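You operate a simulated robot arm through the tools that you are given. There is no shell and no other tool. Be economical: measure what you need, move in short steps, check, and stop when the job is done.

You run a simulated robot arm. Do the job below in one go: nothing can be reset, and whatever is moved stays where it is left.

Task
Treat ingot V45 in the rust bath at the bath card's volts till dark, then shut the supply down.
Fine: the tub stands open; ingot in the basket, basket in the tub, supply on, volts, output button on; when dark: output button off, volts to 0, supply off. Set down upright: dip basket.

Only the result counts: the job must be done as asked and must still hold three seconds after the hand-in. Knocking over, shifting, dropping, spilling or breaking anything else fails it.

Robot
A 7-joint arm with a three-finger gripper, fixed in place. Base frame: the origin is at the foot of the arm, x ahead of it, y to its left, z up; the work surface is at about z = 880. Units: mm, degrees, N and s.
With the tool pointing down near the work surface it reaches from about 100 to 860 mm from the base axis. Its first joint turns from -166.0 to 166.0 degrees. Payload 2.94 kg.
The TCP is the grasp point between the finger pads, 30 mm short of the fingertips. In the tool frame z runs along the fingers and y along their closing line. The gripper opens to 132 mm. The gripper's body begins 107 mm behind the TCP.
Orientation is told as [roll, pitch, yaw] about the base's x, y, z axes, in that order, counted from this pose: with the fingers straight down and closing along the base's y, the tool's x points along the base's -x, its y along +y and its z along -z.

Tools
- The arm moves only by the tool play_rows. Its argument "rows" is a list that holds one entry, the list of rows, each a list of 7 numbers: the shift along the tool's x, y, z in mm, then the turn, a rotation vector about the tool's x, y, z in degrees, then the opening, from 0 (shut) to 1 (fully open). In form: [[[x, y, z, ax, ay, az, fingers], ...]]. A call has 1 to 20 rows; each row shifts and turns the commanded pose from where the row before left it, along the tool's axes as they then stand. Rows are played at 5 a second. More than 50 mm and 8.6 degrees between two rows, or a gripper value outside its range, and nothing of the call is played. Where a pose cannot be reached the arm comes as near as it can. A force on the tool above 40 N (or 10 N above the force at the start of the call, whichever is more), or a blocked arm, ends the call early, and 0.2 s more pass. Each finger halts on what it meets, pressing with about 43 N; the grip force reading is that of the motor and also rises with nothing between the fingers. The clock runs only during rows and for 0.2 s after the last one: add rows that do not move to give the fingers time. It gives the time, the measured TCP pose, the force on the tool (base axes), the opening and the grip force at its end, in the units of the frame above (readings bear some noise), with the torque about the TCP (base axes, N m) and any sound that the robot's microphone picked up, and new pictures: "pictures" is both (left out), scene, wrist or none.
- Cameras (640 x 400 px; columns grow to the right, rows downward): "scene" is fixed at [407.6, -483.6, 1640.9]; the picture's right is [0.93, -0.36, 0.00], its down [-0.25, -0.64, -0.72] and it looks along [0.26, 0.68, -0.69] (base axes); focal length 214 px, centre (320, 200). "wrist" rides on the gripper at [72, 3, -144] in the tool frame; the picture's right is [-0.04, 1.00, 0.00], its down [-0.88, -0.04, -0.48] and it looks along [-0.48, -0.02, 0.88] (tool axes); focal length 256 px, centre (320, 200). There is no depth. A picture from a camera that has moved, and an enlarged one, comes with that camera's place and axes in the base frame and with its lens. The place of the scene camera against the robot may be out by one fixed shift of up to 25 mm in any direction.
- slide_trunk(by): slides the trunk up (or, below 0, down) by that many mm; the arm rides with it, the base frame stays. It gives what a move gives, with no picture.
- close_up(camera, box): a new picture of the part [left, top, right, bottom] of that camera's present view, enlarged. No time passes.
- job_done(): hands the job in; it is judged then, once.

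Go step by step. Nothing tells you positions but the pictures and the camera data: compare them with the known pose of the tool, close in by small moves and look again before you grip or let go. The budget is 120 turns and 200 pictures, counting those below and the enlarged ones. Unless the task says otherwise, let go and move clear before handing in, and close with one line.

The tools are called after "Request:" as a command line: name --argument value ..., lists and objects as JSON in quotes. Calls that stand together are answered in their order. play_rows: Moves the arm, as the interface text tells. Its arguments: {"type":"object","properties":{"rows":{"type":"array"},"pictures":{"type":"string","enum":["both","scene","wrist","none"]}},"required":["rows"]} The other tools are called the same way: slide_trunk (by) slides the trunk up or down; close_up (camera, box) takes an enlarged picture of a part of a camera's view; job_done () hands the job in.

At the start:

```text
time_s: 0.0
position: [476.3, -32.3, 1414.5]
orientation: [-0.1, 0.0, 0.0]
ft_force: [-1.2, 0.0, -0.2]
wrist_torque: [0.0, 0.02, -0.03]
grip_width: 132.0
gripper_force: 0.1
trunk travel left (down, up): [-475.0, 65.0]
```

scene: 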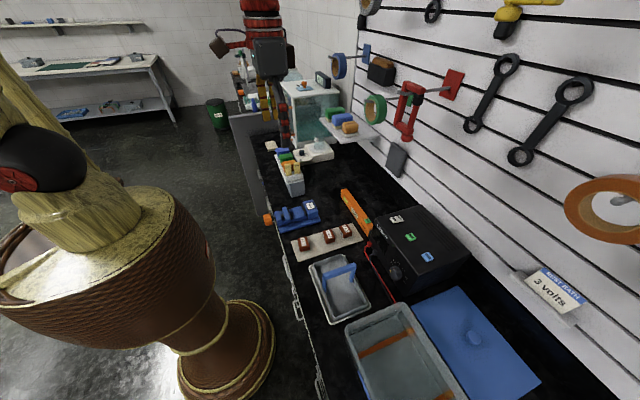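
wrist: 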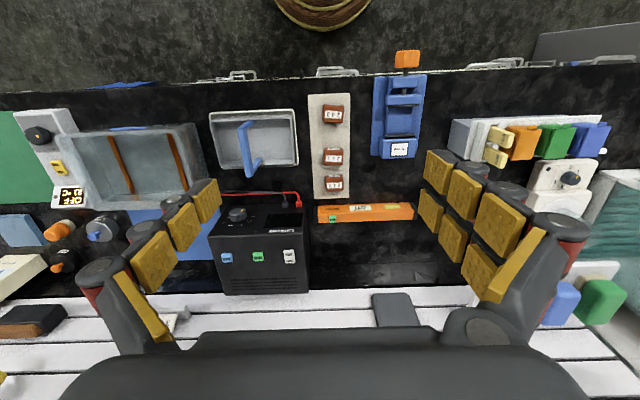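

I see a bench with a power supply (three buttons and a knob), a dip basket, a tray holding three ingots, tubs and a bath card. I'll enlarge the key areas to read labels.

Request:
close_up --camera "wrist" --box '[190, 80, 430, 300]'

Request:
close_up --camera "wrist" --box '[0, 80, 220, 300]'

Request:
close_up --camera "scene" --box '[260, 170, 480, 310]'

Request:
close_up --camera "scene" --box '[300, 240, 620, 400]'

```text
1.82 times, centred on (310, 190) of wrist
camera zoom: at [405.1, -28.9, 1558.8], right [0.04, 1.0, 0.0], down [0.88, -0.04, 0.48], along [0.48, -0.02, -0.88], focal length 465 px, centre (338, 218)
```

zoom: 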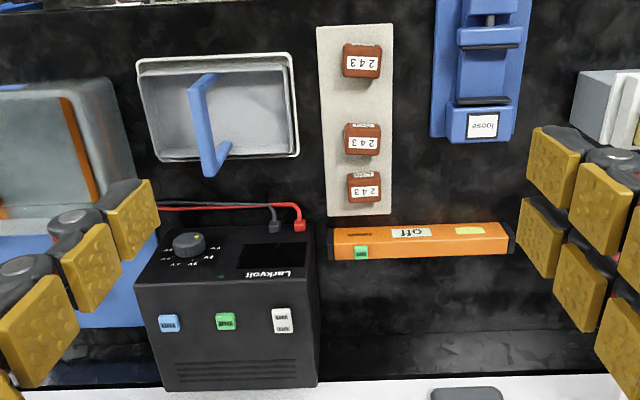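

```text
1.82 times, centred on (110, 190) of wrist
camera zoom: at [405.1, -28.9, 1558.8], right [0.04, 1.0, 0.0], down [0.88, -0.04, 0.48], along [0.48, -0.02, -0.88], focal length 465 px, centre (702, 218)
```

zoom: 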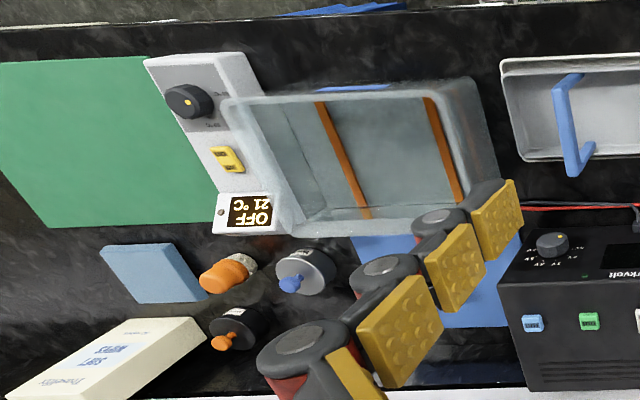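

```text
2.86 times, centred on (370, 240) of scene
camera zoom: at [407.6, -483.6, 1640.9], right [0.93, -0.36, 0.0], down [-0.25, -0.64, -0.72], along [0.26, 0.68, -0.69], focal length 613 px, centre (177, 86)
```

zoom: 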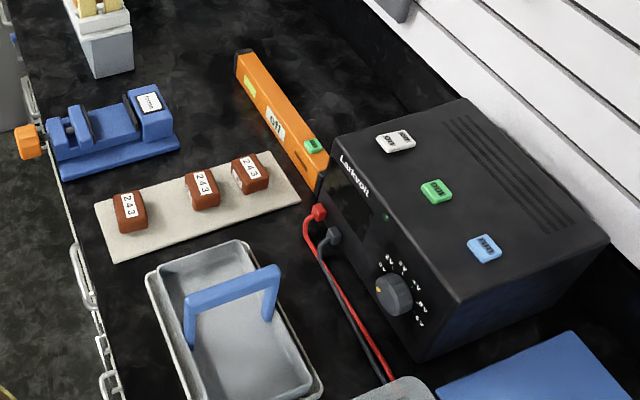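

```text
2.00 times, centred on (460, 320) of scene
camera zoom: at [407.6, -483.6, 1640.9], right [0.93, -0.36, 0.0], down [-0.25, -0.64, -0.72], along [0.26, 0.68, -0.69], focal length 429 px, centre (40, -40)
```

zoom: 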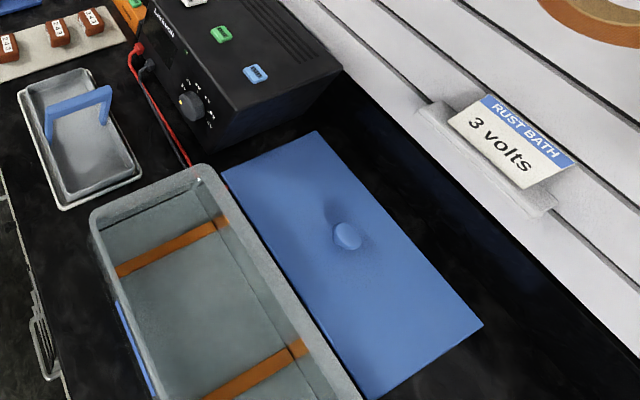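

The card says 3 volts; there are three ingots whose labels I need to read. I lower the wrist camera over the ingot plate.

Request:
play_rows --rows '[[[5, 0, 48, 0, 0, 0, 1], [5, 0, 48, 0, 0, 0, 1], [5, 0, 48, 0, 0, 0, 1], [5, 0, 48, 0, 0, 0, 1], [5, 0, 48, 0, 0, 0, 1], [0, 0, 0, 0, 0, 0, 1]]]' --pictures "wrist"

Request:
close_up --camera "wrist" --box '[260, 60, 420, 260]'

Request:
close_up --camera "wrist" --box '[100, 100, 300, 400]'

```text
time_s: 1.4
position: [448.2, -29.3, 1173.6]
orientation: [0.0, 0.0, 0.0]
ft_force: [0.0, -0.7, 0.6]
wrist_torque: [-0.04, -0.05, 0.03]
grip_width: 132.0
gripper_force: 0.0
trunk travel left (down, up): [-475.0, 65.0]
camera wrist: at [376.6, -26.6, 1318.2], right [0.04, 1.0, 0.0], down [0.88, -0.04, 0.48], along [0.48, -0.02, -0.88], focal length 256 px, centre (320, 200)
```

wrist: 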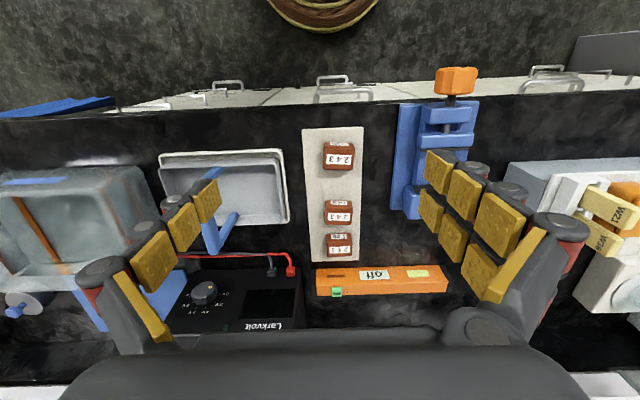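

```text
2.00 times, centred on (340, 160) of wrist
camera zoom: at [376.6, -26.6, 1318.2], right [0.04, 1.0, 0.0], down [0.88, -0.04, 0.48], along [0.48, -0.02, -0.88], focal length 512 px, centre (280, 280)
```

zoom: 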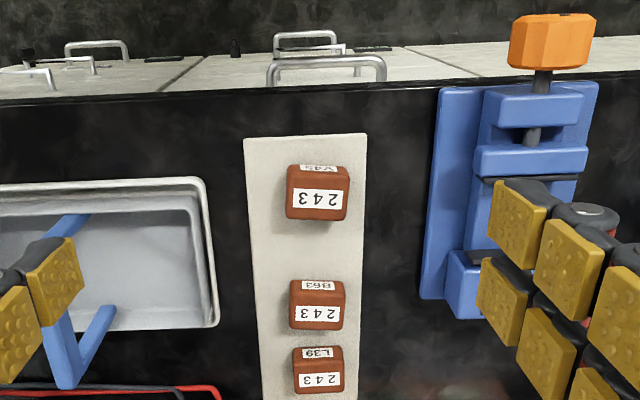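

```text
1.33 times, centred on (200, 250) of wrist
camera zoom: at [376.6, -26.6, 1318.2], right [0.04, 1.0, 0.0], down [0.88, -0.04, 0.48], along [0.48, -0.02, -0.88], focal length 341 px, centre (480, 133)
```

zoom: 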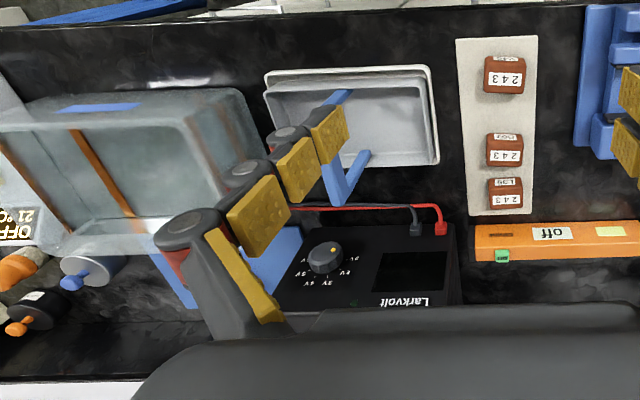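

V45 is the ingot nearest the robot (about x 517, y 0). I move over it for a closer look.

Request:
play_rows --rows '[[[-17, 7.5, 43, 0, 0, 0, 1], [-17, 7.5, 43, 0, 0, 0, 1], [-17, 7.5, 43, 0, 0, 0, 1], [-17, 7.5, 43, 0, 0, 0, 1], [0, 0, 0, 0, 0, 0, 1]]]' --pictures "wrist"

Request:
close_up --camera "wrist" --box '[240, 120, 400, 300]'

```text
time_s: 2.6
position: [519.2, -1.3, 1004.9]
orientation: [0.0, 0.0, -0.1]
ft_force: [-0.7, 0.0, 0.2]
wrist_torque: [0.02, -0.01, 0.01]
grip_width: 131.9
gripper_force: 0.1
trunk travel left (down, up): [-475.0, 65.0]
camera wrist: at [447.3, 2.9, 1149.7], right [0.04, 1.0, 0.0], down [0.88, -0.04, 0.48], along [0.48, -0.02, -0.88], focal length 256 px, centre (320, 200)
```

wrist: 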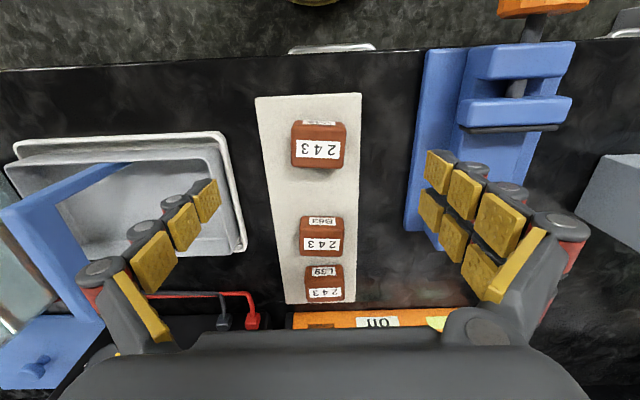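

```text
2.22 times, centred on (320, 210) of wrist
camera zoom: at [447.3, 2.9, 1149.7], right [0.04, 1.0, 0.0], down [0.88, -0.04, 0.48], along [0.48, -0.02, -0.88], focal length 569 px, centre (320, 178)
```

zoom: 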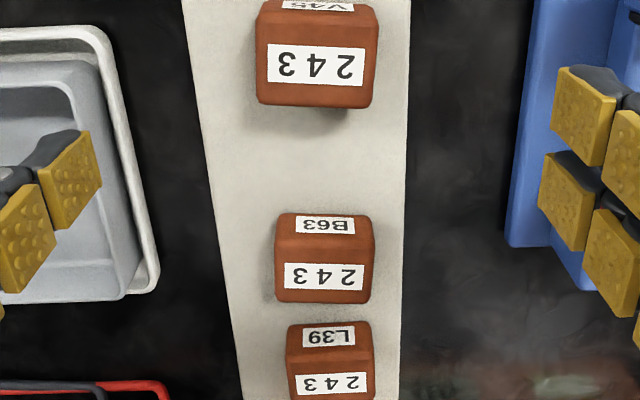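

V45 confirmed on the near ingot, centred near (521, -1). Before gripping I look at the basket to plan which way to hold it.

Request:
play_rows --rows '[[[0, -35, -45, 0, 0, 0, 1], [0, -45, -45, 0, 0, 0, 1], [0, -45, -45, 0, 0, 0, 1], [0, -45, -10, 0, 0, 0, 1], [0, -40, 0, 0, 0, 0, 1], [0, 0, 0, 0, 0, 0, 1]]]' --pictures "wrist"

Request:
close_up --camera "wrist" --box '[200, 80, 440, 280]'

```text
refused: row 1 steps farther than a row can; nothing moved
```

```text
2.00 times, centred on (320, 180) of wrist
camera zoom: at [447.3, 2.9, 1149.7], right [0.04, 1.0, 0.0], down [0.88, -0.04, 0.48], along [0.48, -0.02, -0.88], focal length 512 px, centre (320, 240)
```

zoom: 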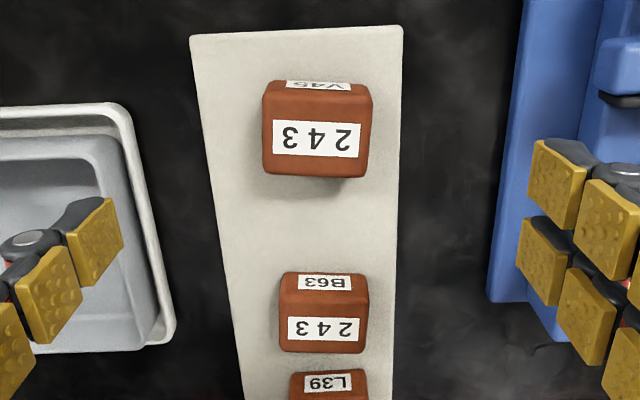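

The step was too long, so I redo it with shorter rows.

Request:
play_rows --rows '[[[0, -30, -35, 0, 0, 0, 1], [0, -35, -35, 0, 0, 0, 1], [0, -35, -35, 0, 0, 0, 1], [0, -40, -25, 0, 0, 0, 1], [0, -40, -10, 0, 0, 0, 1], [0, -33, 0, 0, 0, 0, 1], [0, 0, 0, 0, 0, 0, 1]]]' --pictures "wrist"

Request:
close_up --camera "wrist" --box '[200, 80, 440, 280]'

```text
time_s: 4.2
position: [516.8, -212.2, 1144.0]
orientation: [-0.1, 0.0, -0.1]
ft_force: [-0.4, 0.4, 0.6]
wrist_torque: [-0.03, 0.01, 0.01]
grip_width: 131.7
gripper_force: 0.1
trunk travel left (down, up): [-475.0, 65.0]
camera wrist: at [445.2, -208.9, 1288.2], right [0.04, 1.0, 0.0], down [0.88, -0.04, 0.48], along [0.47, -0.02, -0.88], focal length 256 px, centre (320, 200)
```

wrist: 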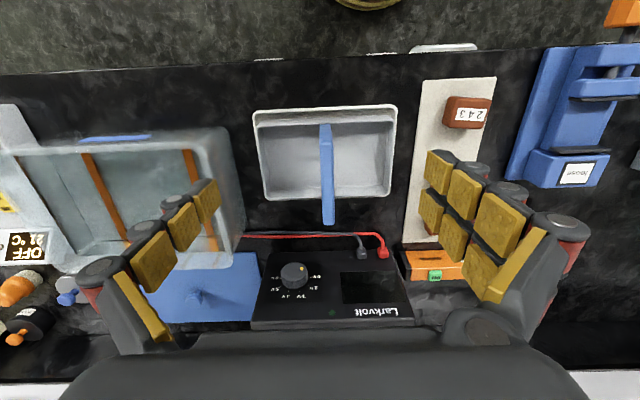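

```text
2.00 times, centred on (320, 180) of wrist
camera zoom: at [445.2, -208.9, 1288.2], right [0.04, 1.0, 0.0], down [0.88, -0.04, 0.48], along [0.47, -0.02, -0.88], focal length 512 px, centre (320, 240)
```

zoom: 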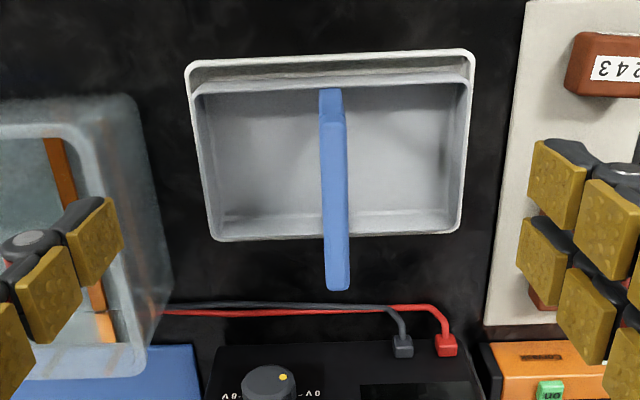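

The basket sits near x 505–635, y −206, with an arch handle running along x, top at z≈1020. I'll hold the ingot with fingers closing along x (yaw −90) so the hand passes beside the handle; next I go over V45 and rotate.

Request:
play_rows --rows '[[[-1, 42, 0, 0, 0, 0, 1], [-1, 42, 0, 0, 0, 0, 1], [-1, 42, 0, 0, 0, 0, 1], [-1, 42, 0, 0, 0, 0, 1], [0, 43, 0, 0, 0, 0, 1], [0, 0, 0, 0, 0, 8.2, 0.8], [0, 0, 0, 0, 0, 8.2, 0.7], [0, 0, 0, 0, 0, 8.2, 0.65], [0, 0, 0, 0, 0, 8.2, 0.65], [0, 0, 0, 0, 0, 8.2, 0.65], [0, 0, 0, 0, 0, 8.2, 0.65], [0, 0, 0, 0, 0, 8.2, 0.65], [0, 0, 0, 0, 0, 8.2, 0.65], [0, 0, 0, 0, 0, 8.2, 0.65], [0, 0, 0, 0, 0, 8.2, 0.65], [0, 0, 0, 0, 0, 8.0, 0.65], [0, 0, 40, 0, 0, 0, 0.65], [0, 0, 40, 0, 0, 0, 0.65], [0, 0, 40, 0, 0, 0, 0.65], [0, 0, 0, 0, 0, 0, 0.65]]]'

Request:
close_up --camera "wrist" --box '[200, 80, 440, 300]'

```text
time_s: 8.4
position: [525.0, -1.9, 1021.6]
orientation: [-0.1, 0.0, -90.0]
ft_force: [-0.5, 0.6, 0.6]
wrist_torque: [0.0, -0.01, -0.01]
grip_width: 85.7
gripper_force: 0.1
trunk travel left (down, up): [-475.0, 65.0]
camera wrist: at [528.4, 70.2, 1166.8], right [1.0, -0.04, 0.0], down [-0.04, -0.88, 0.48], along [-0.02, -0.48, -0.88], focal length 256 px, centre (320, 200)
```

scene: 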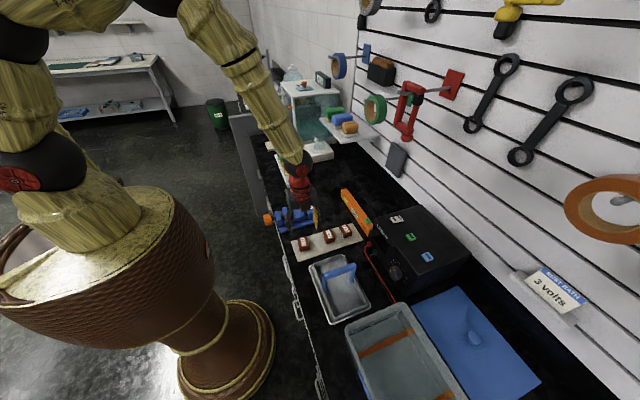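
wrist: 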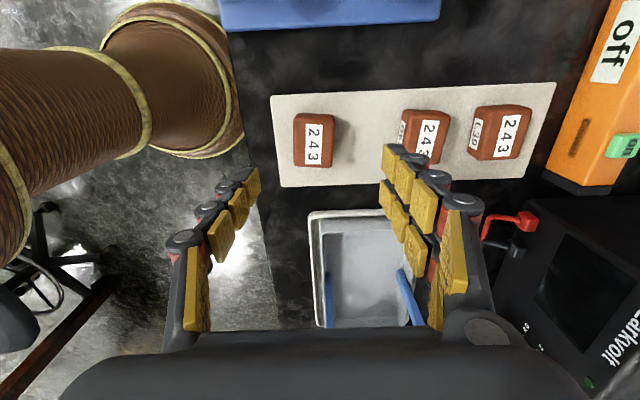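

```text
1.82 times, centred on (320, 190) of wrist
camera zoom: at [528.4, 70.2, 1166.8], right [1.0, -0.04, 0.0], down [-0.04, -0.88, 0.48], along [-0.02, -0.48, -0.88], focal length 465 px, centre (320, 218)
```

zoom: 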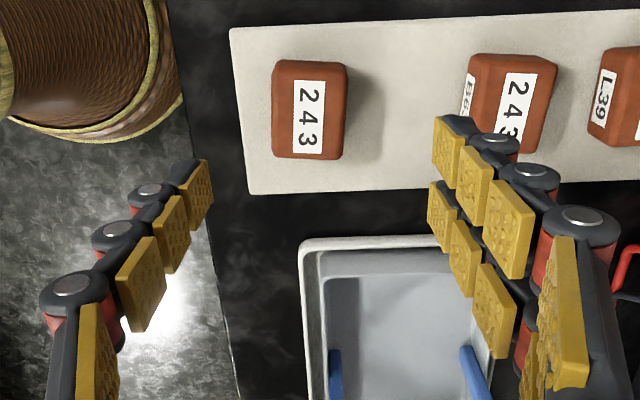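

V45's centre is at about (520, 0), and its top around z 913. I shift a few mm and go down to straddle it.

Request:
play_rows --rows '[[[2, -5, 35, 0, 0, 0, 0.65], [0, 0, 35, 0, 0, 0, 0.65], [0, 0, 24, 0, 0, 0, 0.65], [0, 0, 0, 0, 0, 0, 0.65], [0, 0, 0, 0, 0, 0, 0.65]]]'

Request:
close_up --camera "scene" --box '[260, 170, 400, 270]'

```text
time_s: 9.6
position: [519.8, -0.7, 927.9]
orientation: [0.0, 0.1, -90.0]
ft_force: [-0.1, 0.7, 0.1]
wrist_torque: [0.01, 0.0, 0.01]
grip_width: 85.6
gripper_force: 0.0
trunk travel left (down, up): [-475.0, 65.0]
camera wrist: at [523.5, 71.6, 1071.8], right [1.0, -0.04, 0.0], down [-0.04, -0.88, 0.48], along [-0.02, -0.48, -0.88], focal length 256 px, centre (320, 200)
```

scene: 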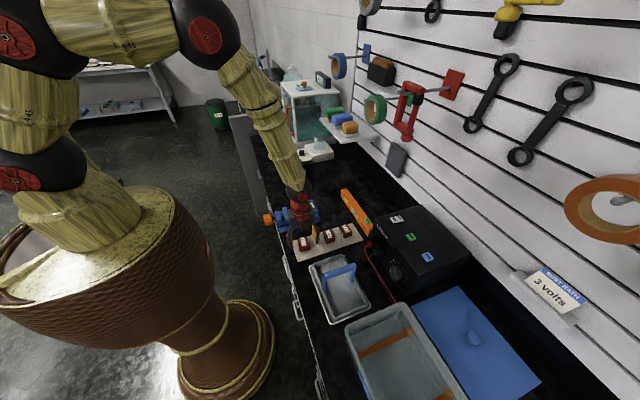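
wrist: 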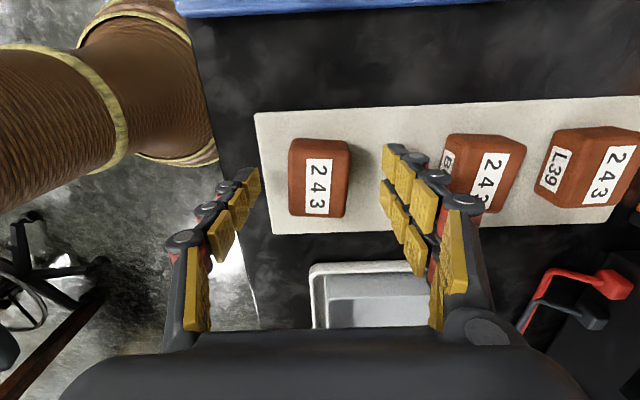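

```text
4.00 times, centred on (330, 220) of scene
camera zoom: at [407.6, -483.6, 1640.9], right [0.93, -0.36, 0.0], down [-0.25, -0.64, -0.72], along [0.26, 0.68, -0.69], focal length 858 px, centre (280, 120)
```

zoom: 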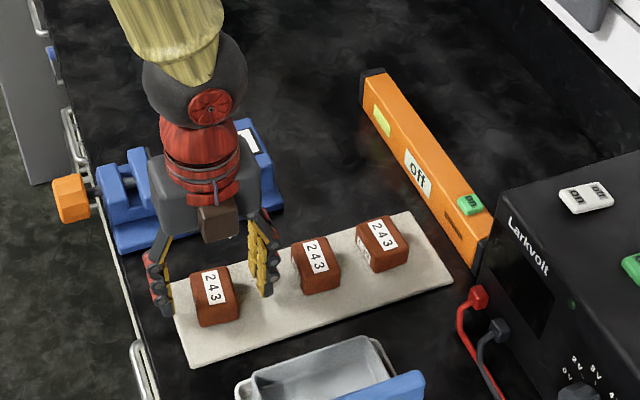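

Fingers straddle the ingot well. I go down 11 mm more and close.

Request:
play_rows --rows '[[[2, 0, 11, 0, 0, 0, 0.65], [0, 0, 0, 0, 0, 0, 0.65], [0, 0, 0, 0, 0, 0, 0.4], [0, 0, 0, 0, 0, 0, 0.2], [0, 0, 0, 0, 0, 0, 0.2], [0, 0, 0, 0, 0, 0, 0.2], [0, 0, 0, 0, 0, 0, 0.2]]]' --pictures "wrist"

```text
time_s: 11.2
position: [519.0, 1.0, 917.1]
orientation: [0.0, -0.1, -90.0]
ft_force: [-1.4, 0.1, 10.2]
wrist_torque: [0.11, 0.11, 0.02]
grip_width: 39.5
gripper_force: 29.9
trunk travel left (down, up): [-475.0, 65.0]
camera wrist: at [522.5, 73.6, 1061.1], right [1.0, -0.04, 0.0], down [-0.04, -0.88, 0.48], along [-0.02, -0.48, -0.88], focal length 256 px, centre (320, 200)
```

wrist: 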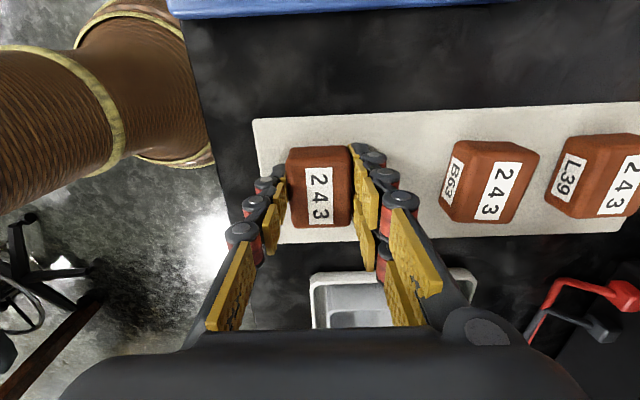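

Grip closed on 39.5 mm. I lift clear and move toward the basket.

Request:
play_rows --rows '[[[0, 0, -20, 0, 0, 0, 0.2], [0, 0, -45, 0, 0, 0, 0.2], [0, 0, -45, 0, 0, 0, 0.2], [0, 0, -45, 0, 0, 0, 0.2], [0, 0, -35, 0, 0, 0, 0.2], [-30, 30, 0, 0, 0, 0, 0.2], [-35, 15, 0, 0, 0, 0, 0.2], [-35, 0, 0, 0, 0, 0, 0.2], [0, 0, 0, 0, 0, 0, 0.2]]]'

Request:
close_up --camera "wrist" --box '[200, 150, 440, 320]'

```text
time_s: 13.2
position: [563.0, -97.5, 1105.3]
orientation: [0.0, 0.0, -90.0]
ft_force: [0.1, 0.7, -4.1]
wrist_torque: [0.0, -0.05, 0.01]
grip_width: 39.6
gripper_force: 42.9
trunk travel left (down, up): [-475.0, 65.0]
camera wrist: at [566.6, -25.0, 1249.8], right [1.0, -0.04, 0.0], down [-0.04, -0.88, 0.48], along [-0.02, -0.48, -0.88], focal length 256 px, centre (320, 200)
```

scene: 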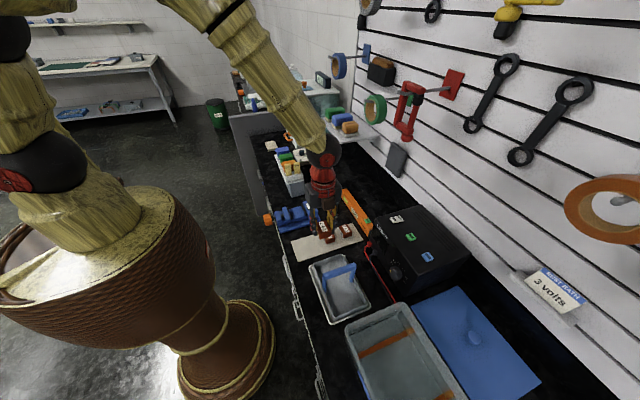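
wrist: 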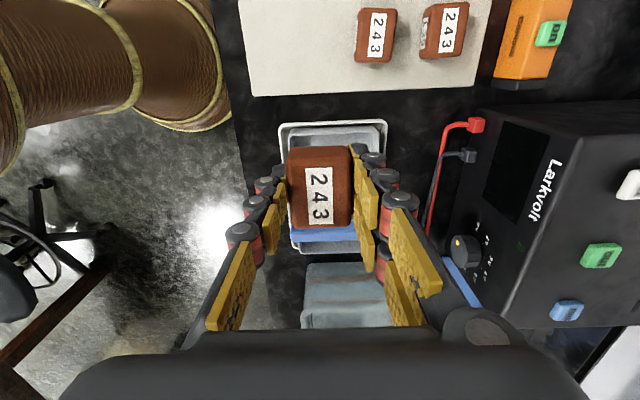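

```text
2.35 times, centred on (320, 235) of wrist
camera zoom: at [566.6, -25.0, 1249.8], right [1.0, -0.04, 0.0], down [-0.04, -0.88, 0.48], along [-0.02, -0.48, -0.88], focal length 602 px, centre (320, 118)
```

zoom: 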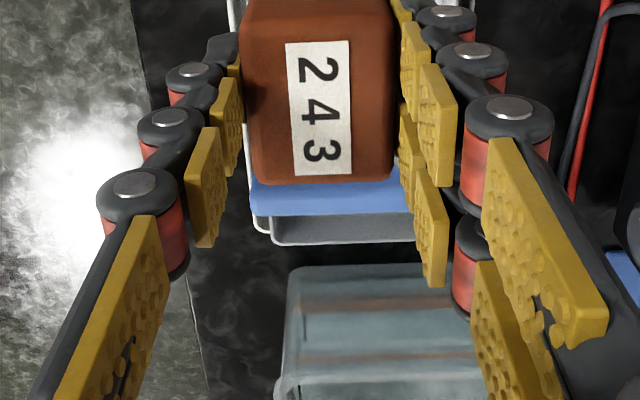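

The handle centre is at y≈−204, spanning x≈524–632, top ≈1008. I position the ingot beside it at (580, −176) and start lowering.

Request:
play_rows --rows '[[[-40, 10, 0, 0, 0, 0, 0.2], [-38.5, 7, 0, 0, 0, 0, 0.2], [0, 0, 40, 0, 0, 0, 0.2], [0, 0, 25, 0, 0, 0, 0.2], [0, 0, 0, 0, 0, 0, 0.2]]]'

Request:
close_up --camera "scene" --box '[280, 200, 420, 330]'

```text
time_s: 14.4
position: [582.2, -178.0, 1041.7]
orientation: [0.0, 0.0, -90.0]
ft_force: [0.2, -1.0, -4.8]
wrist_torque: [0.01, 0.0, -0.01]
grip_width: 39.3
gripper_force: 43.3
trunk travel left (down, up): [-475.0, 65.0]
camera wrist: at [585.5, -106.3, 1186.3], right [1.0, -0.04, 0.0], down [-0.04, -0.88, 0.48], along [-0.02, -0.48, -0.88], focal length 256 px, centre (320, 200)
```

scene: 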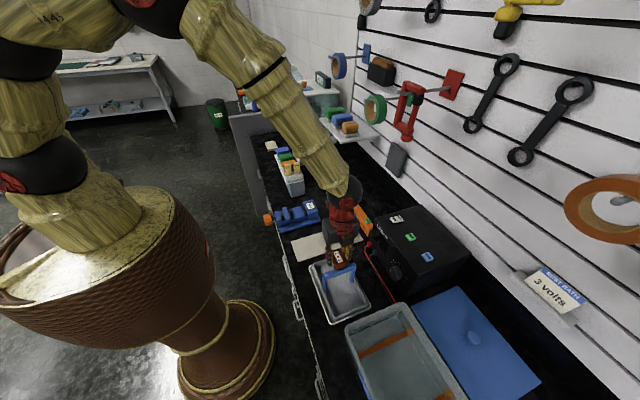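
wrist: 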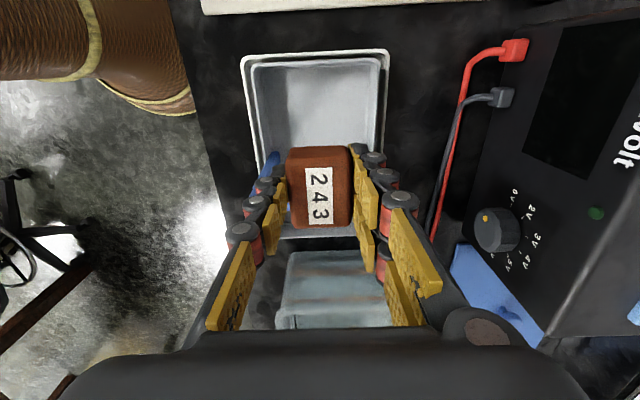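

```text
3.08 times, centred on (350, 265) of scene
camera zoom: at [407.6, -483.6, 1640.9], right [0.93, -0.36, 0.0], down [-0.25, -0.64, -0.72], along [0.26, 0.68, -0.69], focal length 660 px, centre (228, 0)
```

zoom: 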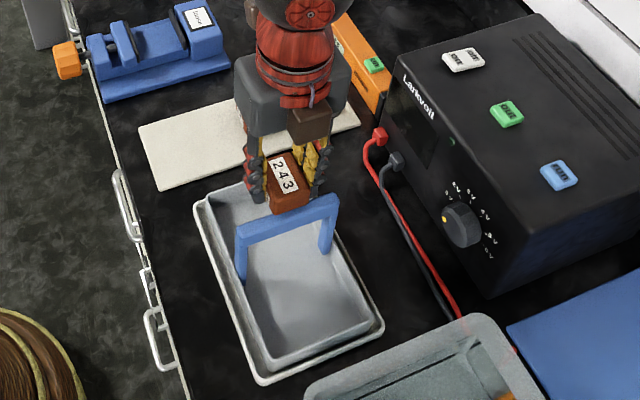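

Ingot is beside the handle and over the basket floor. I lower to just above the floor.

Request:
play_rows --rows '[[[0, -1, 40, 0, 0, 0, 0.2], [0, 0, 40, 0, 0, 0, 0.2], [0, 0, 25, 0, 0, 0, 0.2], [0, 0, 0, 0, 0, 0, 0.2], [0, 0, 0, 0, 0, 0, 0.2]]]'

Request:
close_up --camera "scene" --box '[280, 200, 420, 330]'

```text
time_s: 14.7
position: [586.1, -181.6, 1037.6]
orientation: [0.5, -0.2, -90.2]
ft_force: [-2.6, 1.0, 10.8]
wrist_torque: [-0.24, -0.25, 0.0]
grip_width: 39.3
gripper_force: 43.4
trunk travel left (down, up): [-475.0, 65.0]
stopped in row 1: the force on the tool passed its limit at 73 N (the readings are from after the stop); the commanded pose is now the measured one
camera wrist: at [588.4, -108.0, 1180.9], right [1.0, -0.04, 0.01], down [-0.04, -0.88, 0.48], along [-0.01, -0.48, -0.88], focal length 256 px, centre (320, 200)
```

scene: 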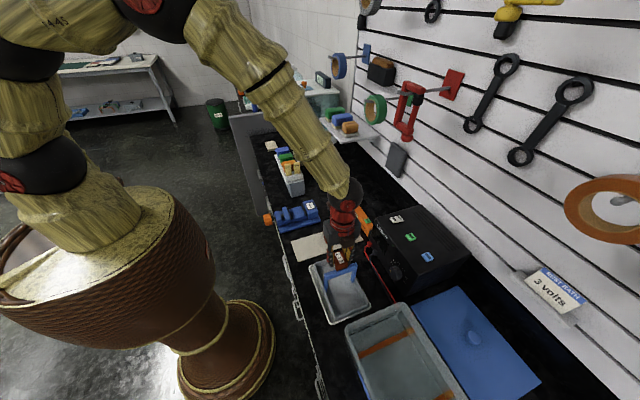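
wrist: 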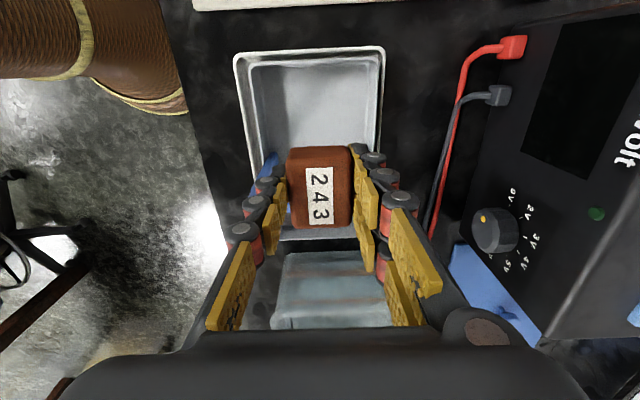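

```text
3.08 times, centred on (350, 265) of scene
camera zoom: at [407.6, -483.6, 1640.9], right [0.93, -0.36, 0.0], down [-0.25, -0.64, -0.72], along [0.26, 0.68, -0.69], focal length 660 px, centre (228, 0)
```

zoom: 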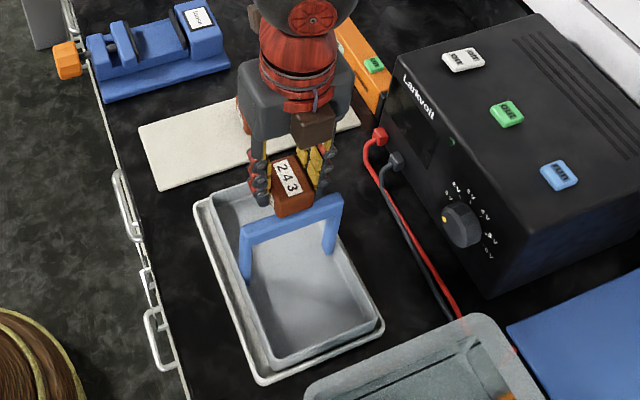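

The ingot's edge touched the handle bar (I placed it too close). I back up and shift 20 mm toward +y.

Request:
play_rows --rows '[[[0, 0, -15, 0, 0, 0, 0.2], [0, 0, -10, 0, 0, 0, 0.2], [10, -3, 0, 0, 0, 0, 0.2], [11, -2, 0, 0, 0, 0, 0.2], [0, 0, 0, 0, 0, 0, 0.2], [0, 0, 0, 0, 0, 0, 0.2]]]'

Request:
close_up --camera "scene" --box '[280, 200, 420, 330]'

```text
time_s: 16.1
position: [579.2, -158.4, 1059.1]
orientation: [0.4, -0.2, -90.0]
ft_force: [0.0, -0.5, -4.6]
wrist_torque: [0.04, -0.02, 0.01]
grip_width: 38.9
gripper_force: 42.9
trunk travel left (down, up): [-475.0, 65.0]
camera wrist: at [582.5, -85.9, 1203.0], right [1.0, -0.04, 0.01], down [-0.04, -0.88, 0.48], along [-0.02, -0.48, -0.88], focal length 256 px, centre (320, 200)
```

scene: 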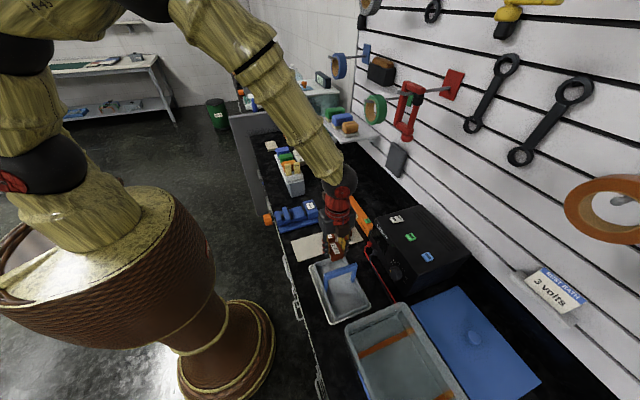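
wrist: 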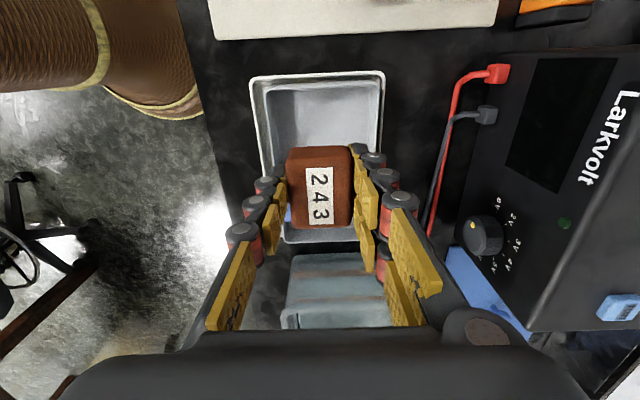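

```text
3.08 times, centred on (350, 265) of scene
camera zoom: at [407.6, -483.6, 1640.9], right [0.93, -0.36, 0.0], down [-0.25, -0.64, -0.72], along [0.26, 0.68, -0.69], focal length 660 px, centre (228, 0)
```

zoom: 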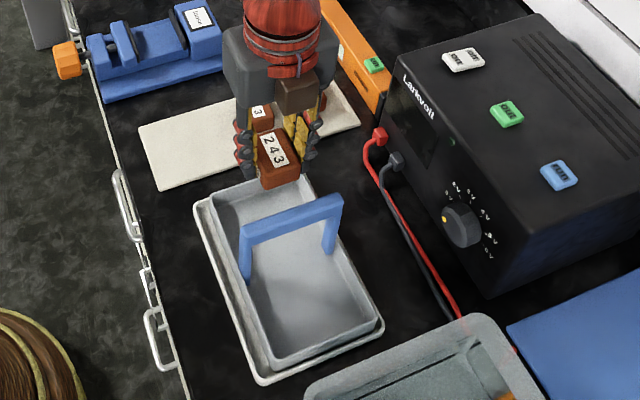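

Clear of the handle now. I lower beside it, in stages.

Request:
play_rows --rows '[[[0, 4, 40, 0, 0, 0, 0.2], [0, 0, 40, 0, 0, 0, 0.2], [0, 0, 35, 0, 0, 0, 0.2], [0, 0, 0, 0, 0, 0, 0.2], [0, 0, 0, 0, 0, 0, 0.2]]]'

Request:
close_up --camera "scene" --box '[280, 200, 420, 330]'

```text
time_s: 17.3
position: [583.1, -159.7, 944.4]
orientation: [0.4, 0.0, -90.0]
ft_force: [0.5, 0.0, -4.7]
wrist_torque: [-0.01, 0.02, 0.04]
grip_width: 39.2
gripper_force: 42.5
trunk travel left (down, up): [-475.0, 65.0]
camera wrist: at [586.1, -88.0, 1087.9], right [1.0, -0.04, 0.01], down [-0.04, -0.88, 0.48], along [-0.02, -0.48, -0.88], focal length 256 px, centre (320, 200)
```

scene: 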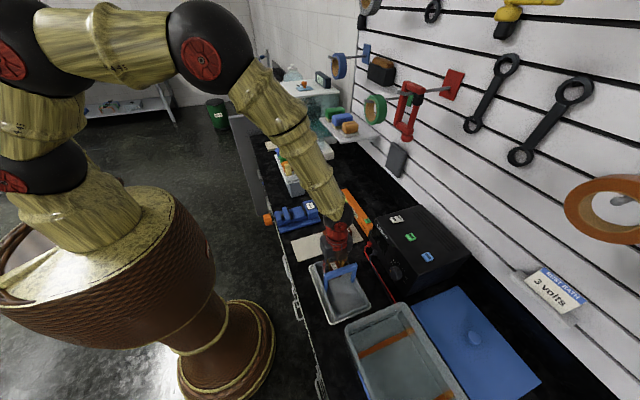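
wrist: 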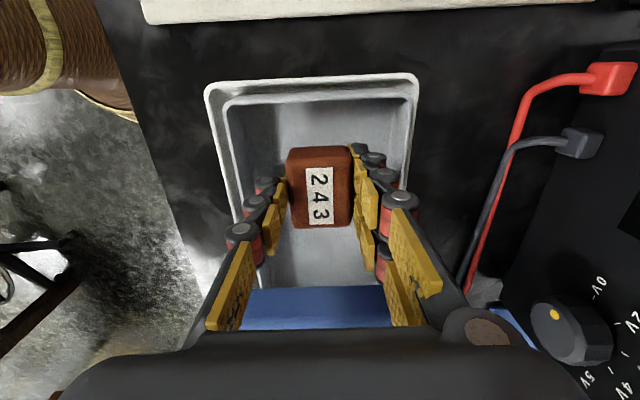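

```text
3.08 times, centred on (350, 265) of scene
camera zoom: at [407.6, -483.6, 1640.9], right [0.93, -0.36, 0.0], down [-0.25, -0.64, -0.72], along [0.26, 0.68, -0.69], focal length 660 px, centre (228, 0)
```

zoom: 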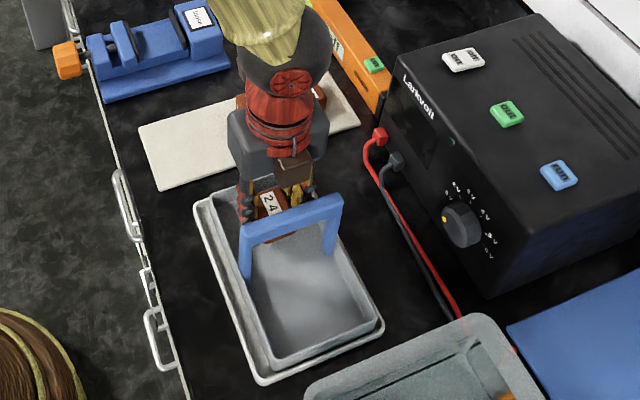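

The ingot is inside and below the bar; I slide it a bit closer to the middle and lower to the floor gently.

Request:
play_rows --rows '[[[-7, 0, 5, 0, 0, 0, 0.2], [-7, 0, 5, 0, 0, 0, 0.2], [0, 0, 4, 0, 0, 0, 0.2], [0, 0, 0, 0, 0, 0, 0.2]]]' --pictures "none"

```text
time_s: 18.3
position: [584.4, -172.8, 931.8]
orientation: [0.3, -0.1, -90.0]
ft_force: [0.3, -0.6, -5.1]
wrist_torque: [0.01, -0.03, -0.02]
grip_width: 39.0
gripper_force: 43.5
trunk travel left (down, up): [-475.0, 65.0]
```

Request:
play_rows --rows '[[[0, 0, 3, 0, 0, 0, 0.2], [0, 0, 3, 0, 0, 0, 0.2], [0, 0, 0, 0, 0, 0, 0.2]]]' --pictures "none"

```text
time_s: 19.1
position: [585.6, -174.7, 923.8]
orientation: [0.3, -0.1, -90.0]
ft_force: [-0.3, 0.5, -3.3]
wrist_torque: [0.02, 0.0, -0.02]
grip_width: 39.4
gripper_force: 43.0
trunk travel left (down, up): [-475.0, 65.0]
```

Force begins to ease slightly; I keep lowering in small steps until contact.

Request:
play_rows --rows '[[[0, 0, 2, 0, 0, 0, 0.2], [0, 0, 2, 0, 0, 0, 0.2], [0, 0, 0, 0, 0, 0, 0.2]]]' --pictures "none"

```text
time_s: 19.9
position: [586.9, -173.7, 919.9]
orientation: [0.3, -0.1, -90.1]
ft_force: [-0.2, -0.1, -4.0]
wrist_torque: [0.0, -0.01, -0.02]
grip_width: 39.5
gripper_force: 43.6
trunk travel left (down, up): [-475.0, 65.0]
```

Request:
play_rows --rows '[[[0, -2, 2, 0, 0, 0, 0.2], [0, 0, 2, 0, 0, 0, 0.2], [0, 0, 0, 0, 0, 0, 0.2]]]' --pictures "none"

```text
time_s: 20.7
position: [585.9, -174.3, 918.8]
orientation: [0.7, -0.1, -90.0]
ft_force: [2.7, 1.0, 29.3]
wrist_torque: [0.1, 0.77, -0.01]
grip_width: 39.3
gripper_force: 43.3
trunk travel left (down, up): [-475.0, 65.0]
```

Contact with the basket floor. I ease up a touch, open, and rise out.

Request:
play_rows --rows '[[[0, 0, -2, 0, 0, 0, 0.2], [0, 0, 0, 0, 0, 0, 0.35], [0, 0, 0, 0, 0, 0, 0.43], [0, 0, 0, 0, 0, 0, 0.43], [0, 0, 0, 0, 0, 0, 0.43]]]'

Request:
close_up --camera "scene" --box '[280, 200, 420, 330]'

```text
time_s: 21.9
position: [584.0, -172.6, 917.8]
orientation: [0.3, -0.1, -90.0]
ft_force: [-0.7, -2.7, 3.6]
wrist_torque: [-0.06, 0.01, 0.02]
grip_width: 57.9
gripper_force: 0.1
trunk travel left (down, up): [-475.0, 65.0]
camera wrist: at [585.2, -100.6, 1062.0], right [1.0, -0.04, 0.0], down [-0.04, -0.88, 0.48], along [-0.02, -0.48, -0.88], focal length 256 px, centre (320, 200)
```

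scene: 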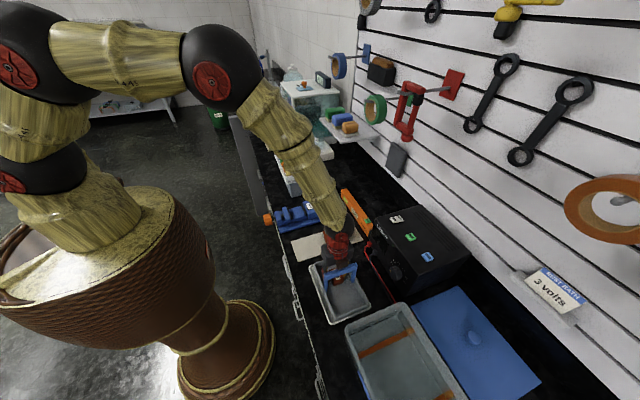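
wrist: 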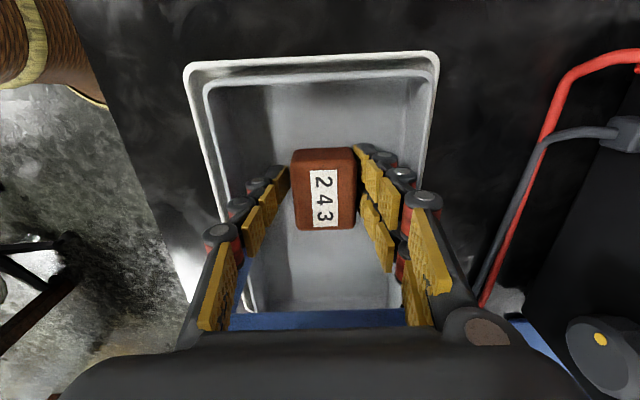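

```text
3.08 times, centred on (350, 265) of scene
camera zoom: at [407.6, -483.6, 1640.9], right [0.93, -0.36, 0.0], down [-0.25, -0.64, -0.72], along [0.26, 0.68, -0.69], focal length 660 px, centre (228, 0)
```

zoom: 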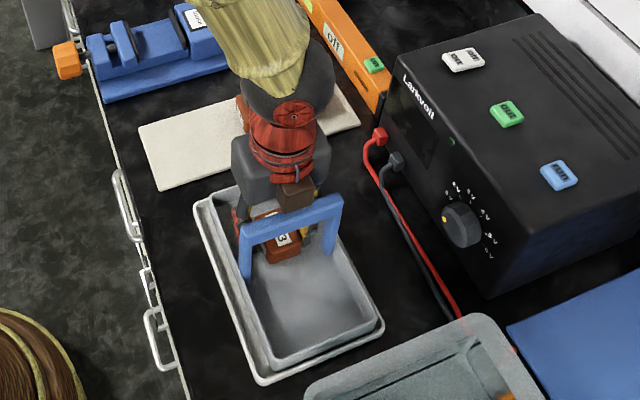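

Released, ingot rests flat in the basket. I rise, turn back to yaw 0 and survey the basket and tub.

Request:
play_rows --rows '[[[3, 0, -30, 0, 0, 0, 0.43], [5, 0, -45, 0, 0, 0, 0.43], [0, 0, -48, 0, 0, 0, 0.43], [0, 0, -48, 0, 0, 0, 0.43], [0, 0, -48, 0, 0, 0, 0.43], [0, -10, -48, 0, 0, -8.2, 0.43], [0, -20, -20, 0, 0, -8.2, 0.43], [0, 0, 0, 0, 0, -8.2, 0.43], [0, 0, 0, 0, 0, -8.2, 0.43], [0, 0, 0, 0, 0, -8.2, 0.43], [0, 0, 0, 0, 0, -8.2, 0.43], [0, 0, 0, 0, 0, -8.2, 0.43], [0, 0, 0, 0, 0, -8.2, 0.43], [0, 0, 0, 0, 0, -8.2, 0.43], [0, 0, 0, 0, 0, -8.2, 0.43], [0, -40, 0, 0, 0, -8.0, 0.43], [0, -48, 0, 0, 0, 0, 0.43], [0, -48, 0, 0, 0, 0, 0.43], [0, 0, 0, 0, 0, 0, 0.43]]]'

Request:
close_up --camera "scene" --box '[280, 200, 480, 400]'

```text
time_s: 25.9
position: [545.3, -304.1, 1205.6]
orientation: [-0.1, -0.3, -0.1]
ft_force: [0.0, 1.3, -0.4]
wrist_torque: [-0.04, -0.02, 0.0]
grip_width: 56.7
gripper_force: 0.0
trunk travel left (down, up): [-475.0, 65.0]
camera wrist: at [473.1, -301.1, 1348.9], right [0.04, 1.0, 0.0], down [0.88, -0.04, 0.48], along [0.48, -0.02, -0.88], focal length 256 px, centre (320, 200)
```

scene: 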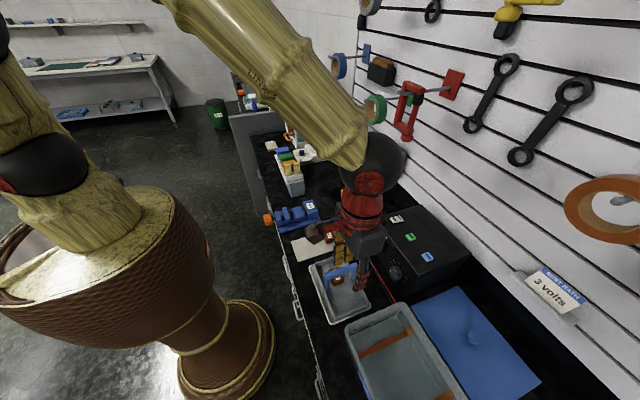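
wrist: 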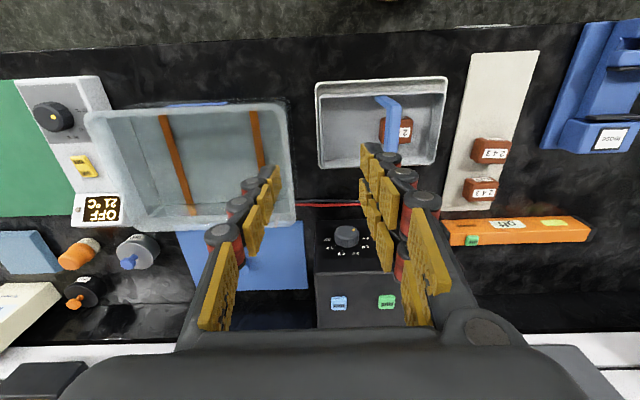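

```text
2.00 times, centred on (380, 300) of scene
camera zoom: at [407.6, -483.6, 1640.9], right [0.93, -0.36, 0.0], down [-0.25, -0.64, -0.72], along [0.26, 0.68, -0.69], focal length 429 px, centre (200, 0)
```

zoom: 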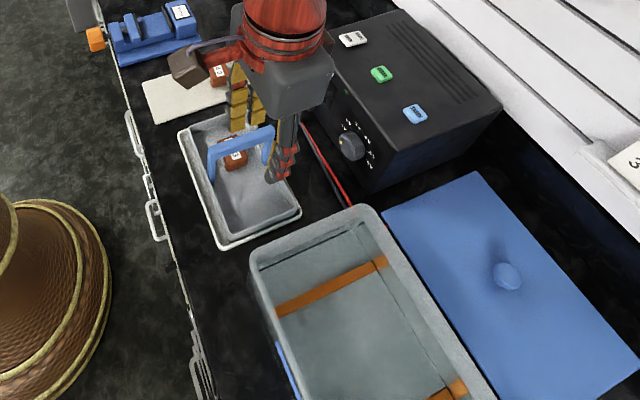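

I move over the tub to measure it.

Request:
play_rows --rows '[[[0, -48, 0, 0, 0, 0, 0.6], [0, -48, 0, 0, 0, 0, 0.6], [0, -48, 0, 0, 0, 0, 0.8], [0, -30, 0, 0, 0, 0, 1], [0, 0, 30, 0, 0, 0, 1], [0, 0, 0, 0, 0, 0, 1]]]'

Request:
close_up --camera "wrist" --box '[200, 60, 440, 260]'

Request:
close_up --camera "scene" --box '[280, 240, 480, 400]'

```text
time_s: 27.3
position: [545.2, -478.3, 1175.6]
orientation: [-0.1, -0.4, -0.1]
ft_force: [-0.1, 0.7, 0.6]
wrist_torque: [-0.01, -0.01, -0.04]
grip_width: 132.1
gripper_force: 0.0
trunk travel left (down, up): [-475.0, 65.0]
camera wrist: at [472.7, -474.7, 1319.5], right [0.04, 1.0, 0.0], down [0.88, -0.04, 0.48], along [0.48, -0.02, -0.88], focal length 256 px, centre (320, 200)
```

scene: 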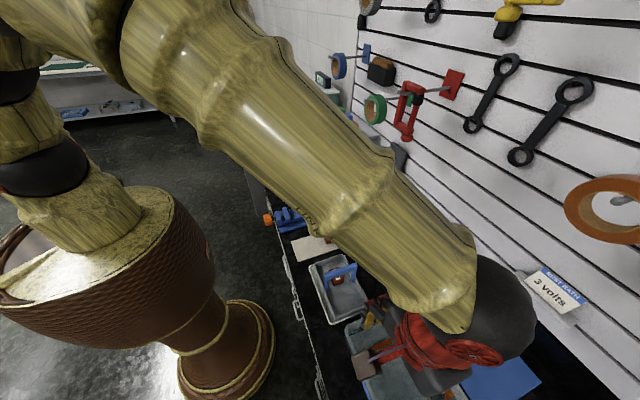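
wrist: 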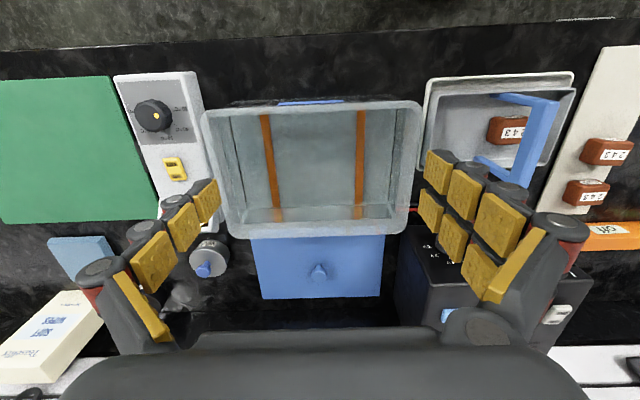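

```text
2.00 times, centred on (320, 160) of wrist
camera zoom: at [472.7, -474.7, 1319.5], right [0.04, 1.0, 0.0], down [0.88, -0.04, 0.48], along [0.48, -0.02, -0.88], focal length 512 px, centre (320, 280)
```

zoom: 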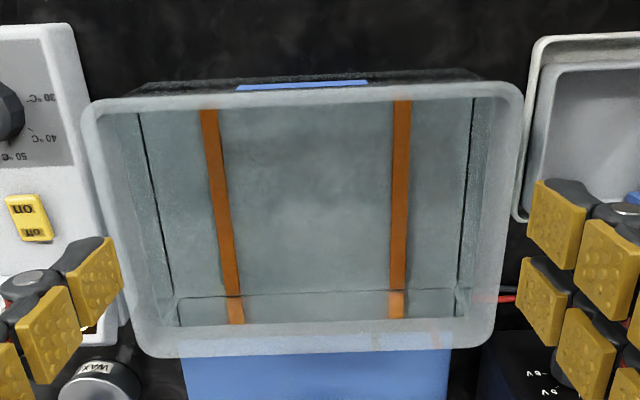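

```text
2.50 times, centred on (380, 320) of scene
camera zoom: at [407.6, -483.6, 1640.9], right [0.93, -0.36, 0.0], down [-0.25, -0.64, -0.72], along [0.26, 0.68, -0.69], focal length 536 px, centre (170, -100)
```

zoom: 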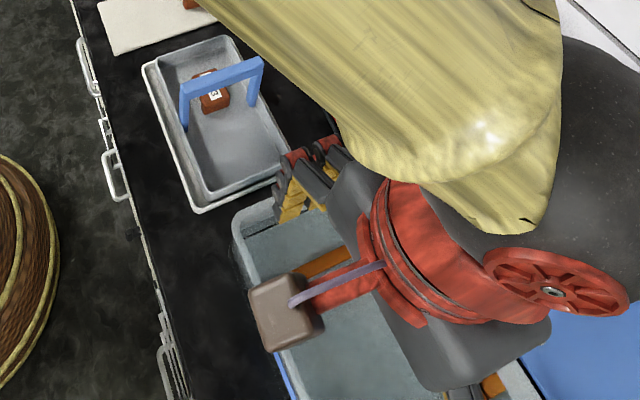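

Tub: rim top z≈1000, inner about x 532–685, y −605…−370, centre (609, −487). Now I go back over the basket handle to grip it.

Request:
play_rows --rows '[[[-6, 45, 0, 0, 0, 0, 1], [-6, 45, 0, 0, 0, 0, 1], [-6, 45, 0, 0, 0, 0, 1], [-6, 45, 0, 0, 0, 0, 1], [-7, 45, 0, 0, 0, 0, 0.8], [-8, 47, 0, 0, 0, 0, 0.6], [0, 0, 40, 0, 0, 0, 0.6], [0, 0, 40, 0, 0, 0, 0.6], [0, 0, 0, 0, 0, 0, 0.6], [0, 0, 0, 0, 0, 0, 0.6]]]'

Request:
close_up --camera "scene" --box '[280, 200, 420, 330]'

```text
time_s: 29.5
position: [589.6, -205.5, 1094.9]
orientation: [-0.1, -0.4, 0.0]
ft_force: [-0.1, 0.0, 0.5]
wrist_torque: [0.0, -0.03, 0.0]
grip_width: 79.2
gripper_force: 0.0
trunk travel left (down, up): [-475.0, 65.0]
camera wrist: at [516.0, -202.1, 1238.7], right [0.04, 1.0, 0.0], down [0.88, -0.04, 0.48], along [0.48, -0.02, -0.88], focal length 256 px, centre (320, 200)
```

scene: 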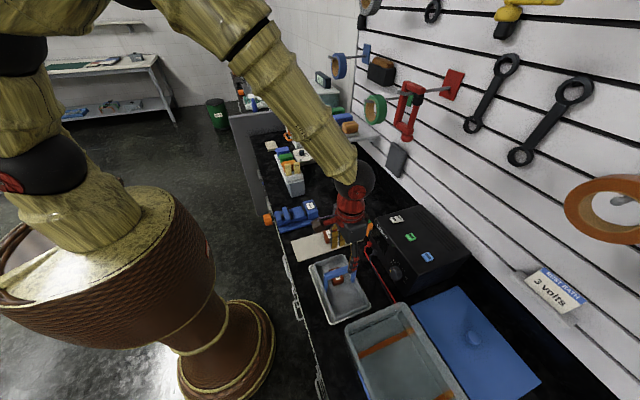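
wrist: 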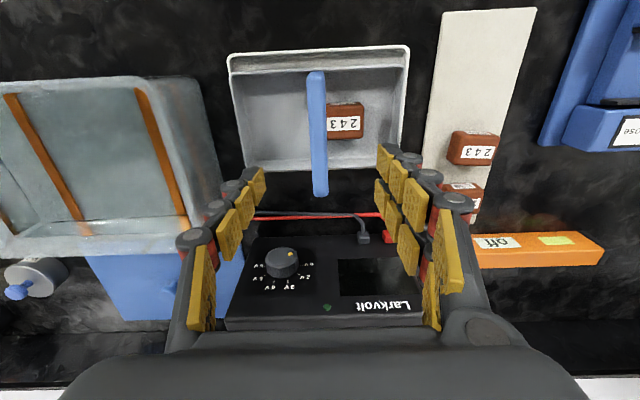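

```text
3.08 times, centred on (350, 265) of scene
camera zoom: at [407.6, -483.6, 1640.9], right [0.93, -0.36, 0.0], down [-0.25, -0.64, -0.72], along [0.26, 0.68, -0.69], focal length 660 px, centre (228, 0)
```

zoom: 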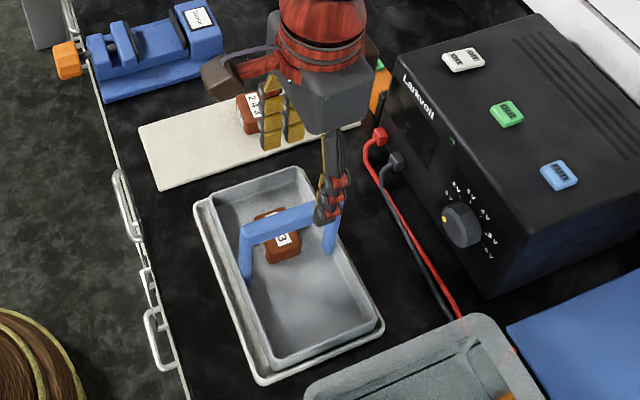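

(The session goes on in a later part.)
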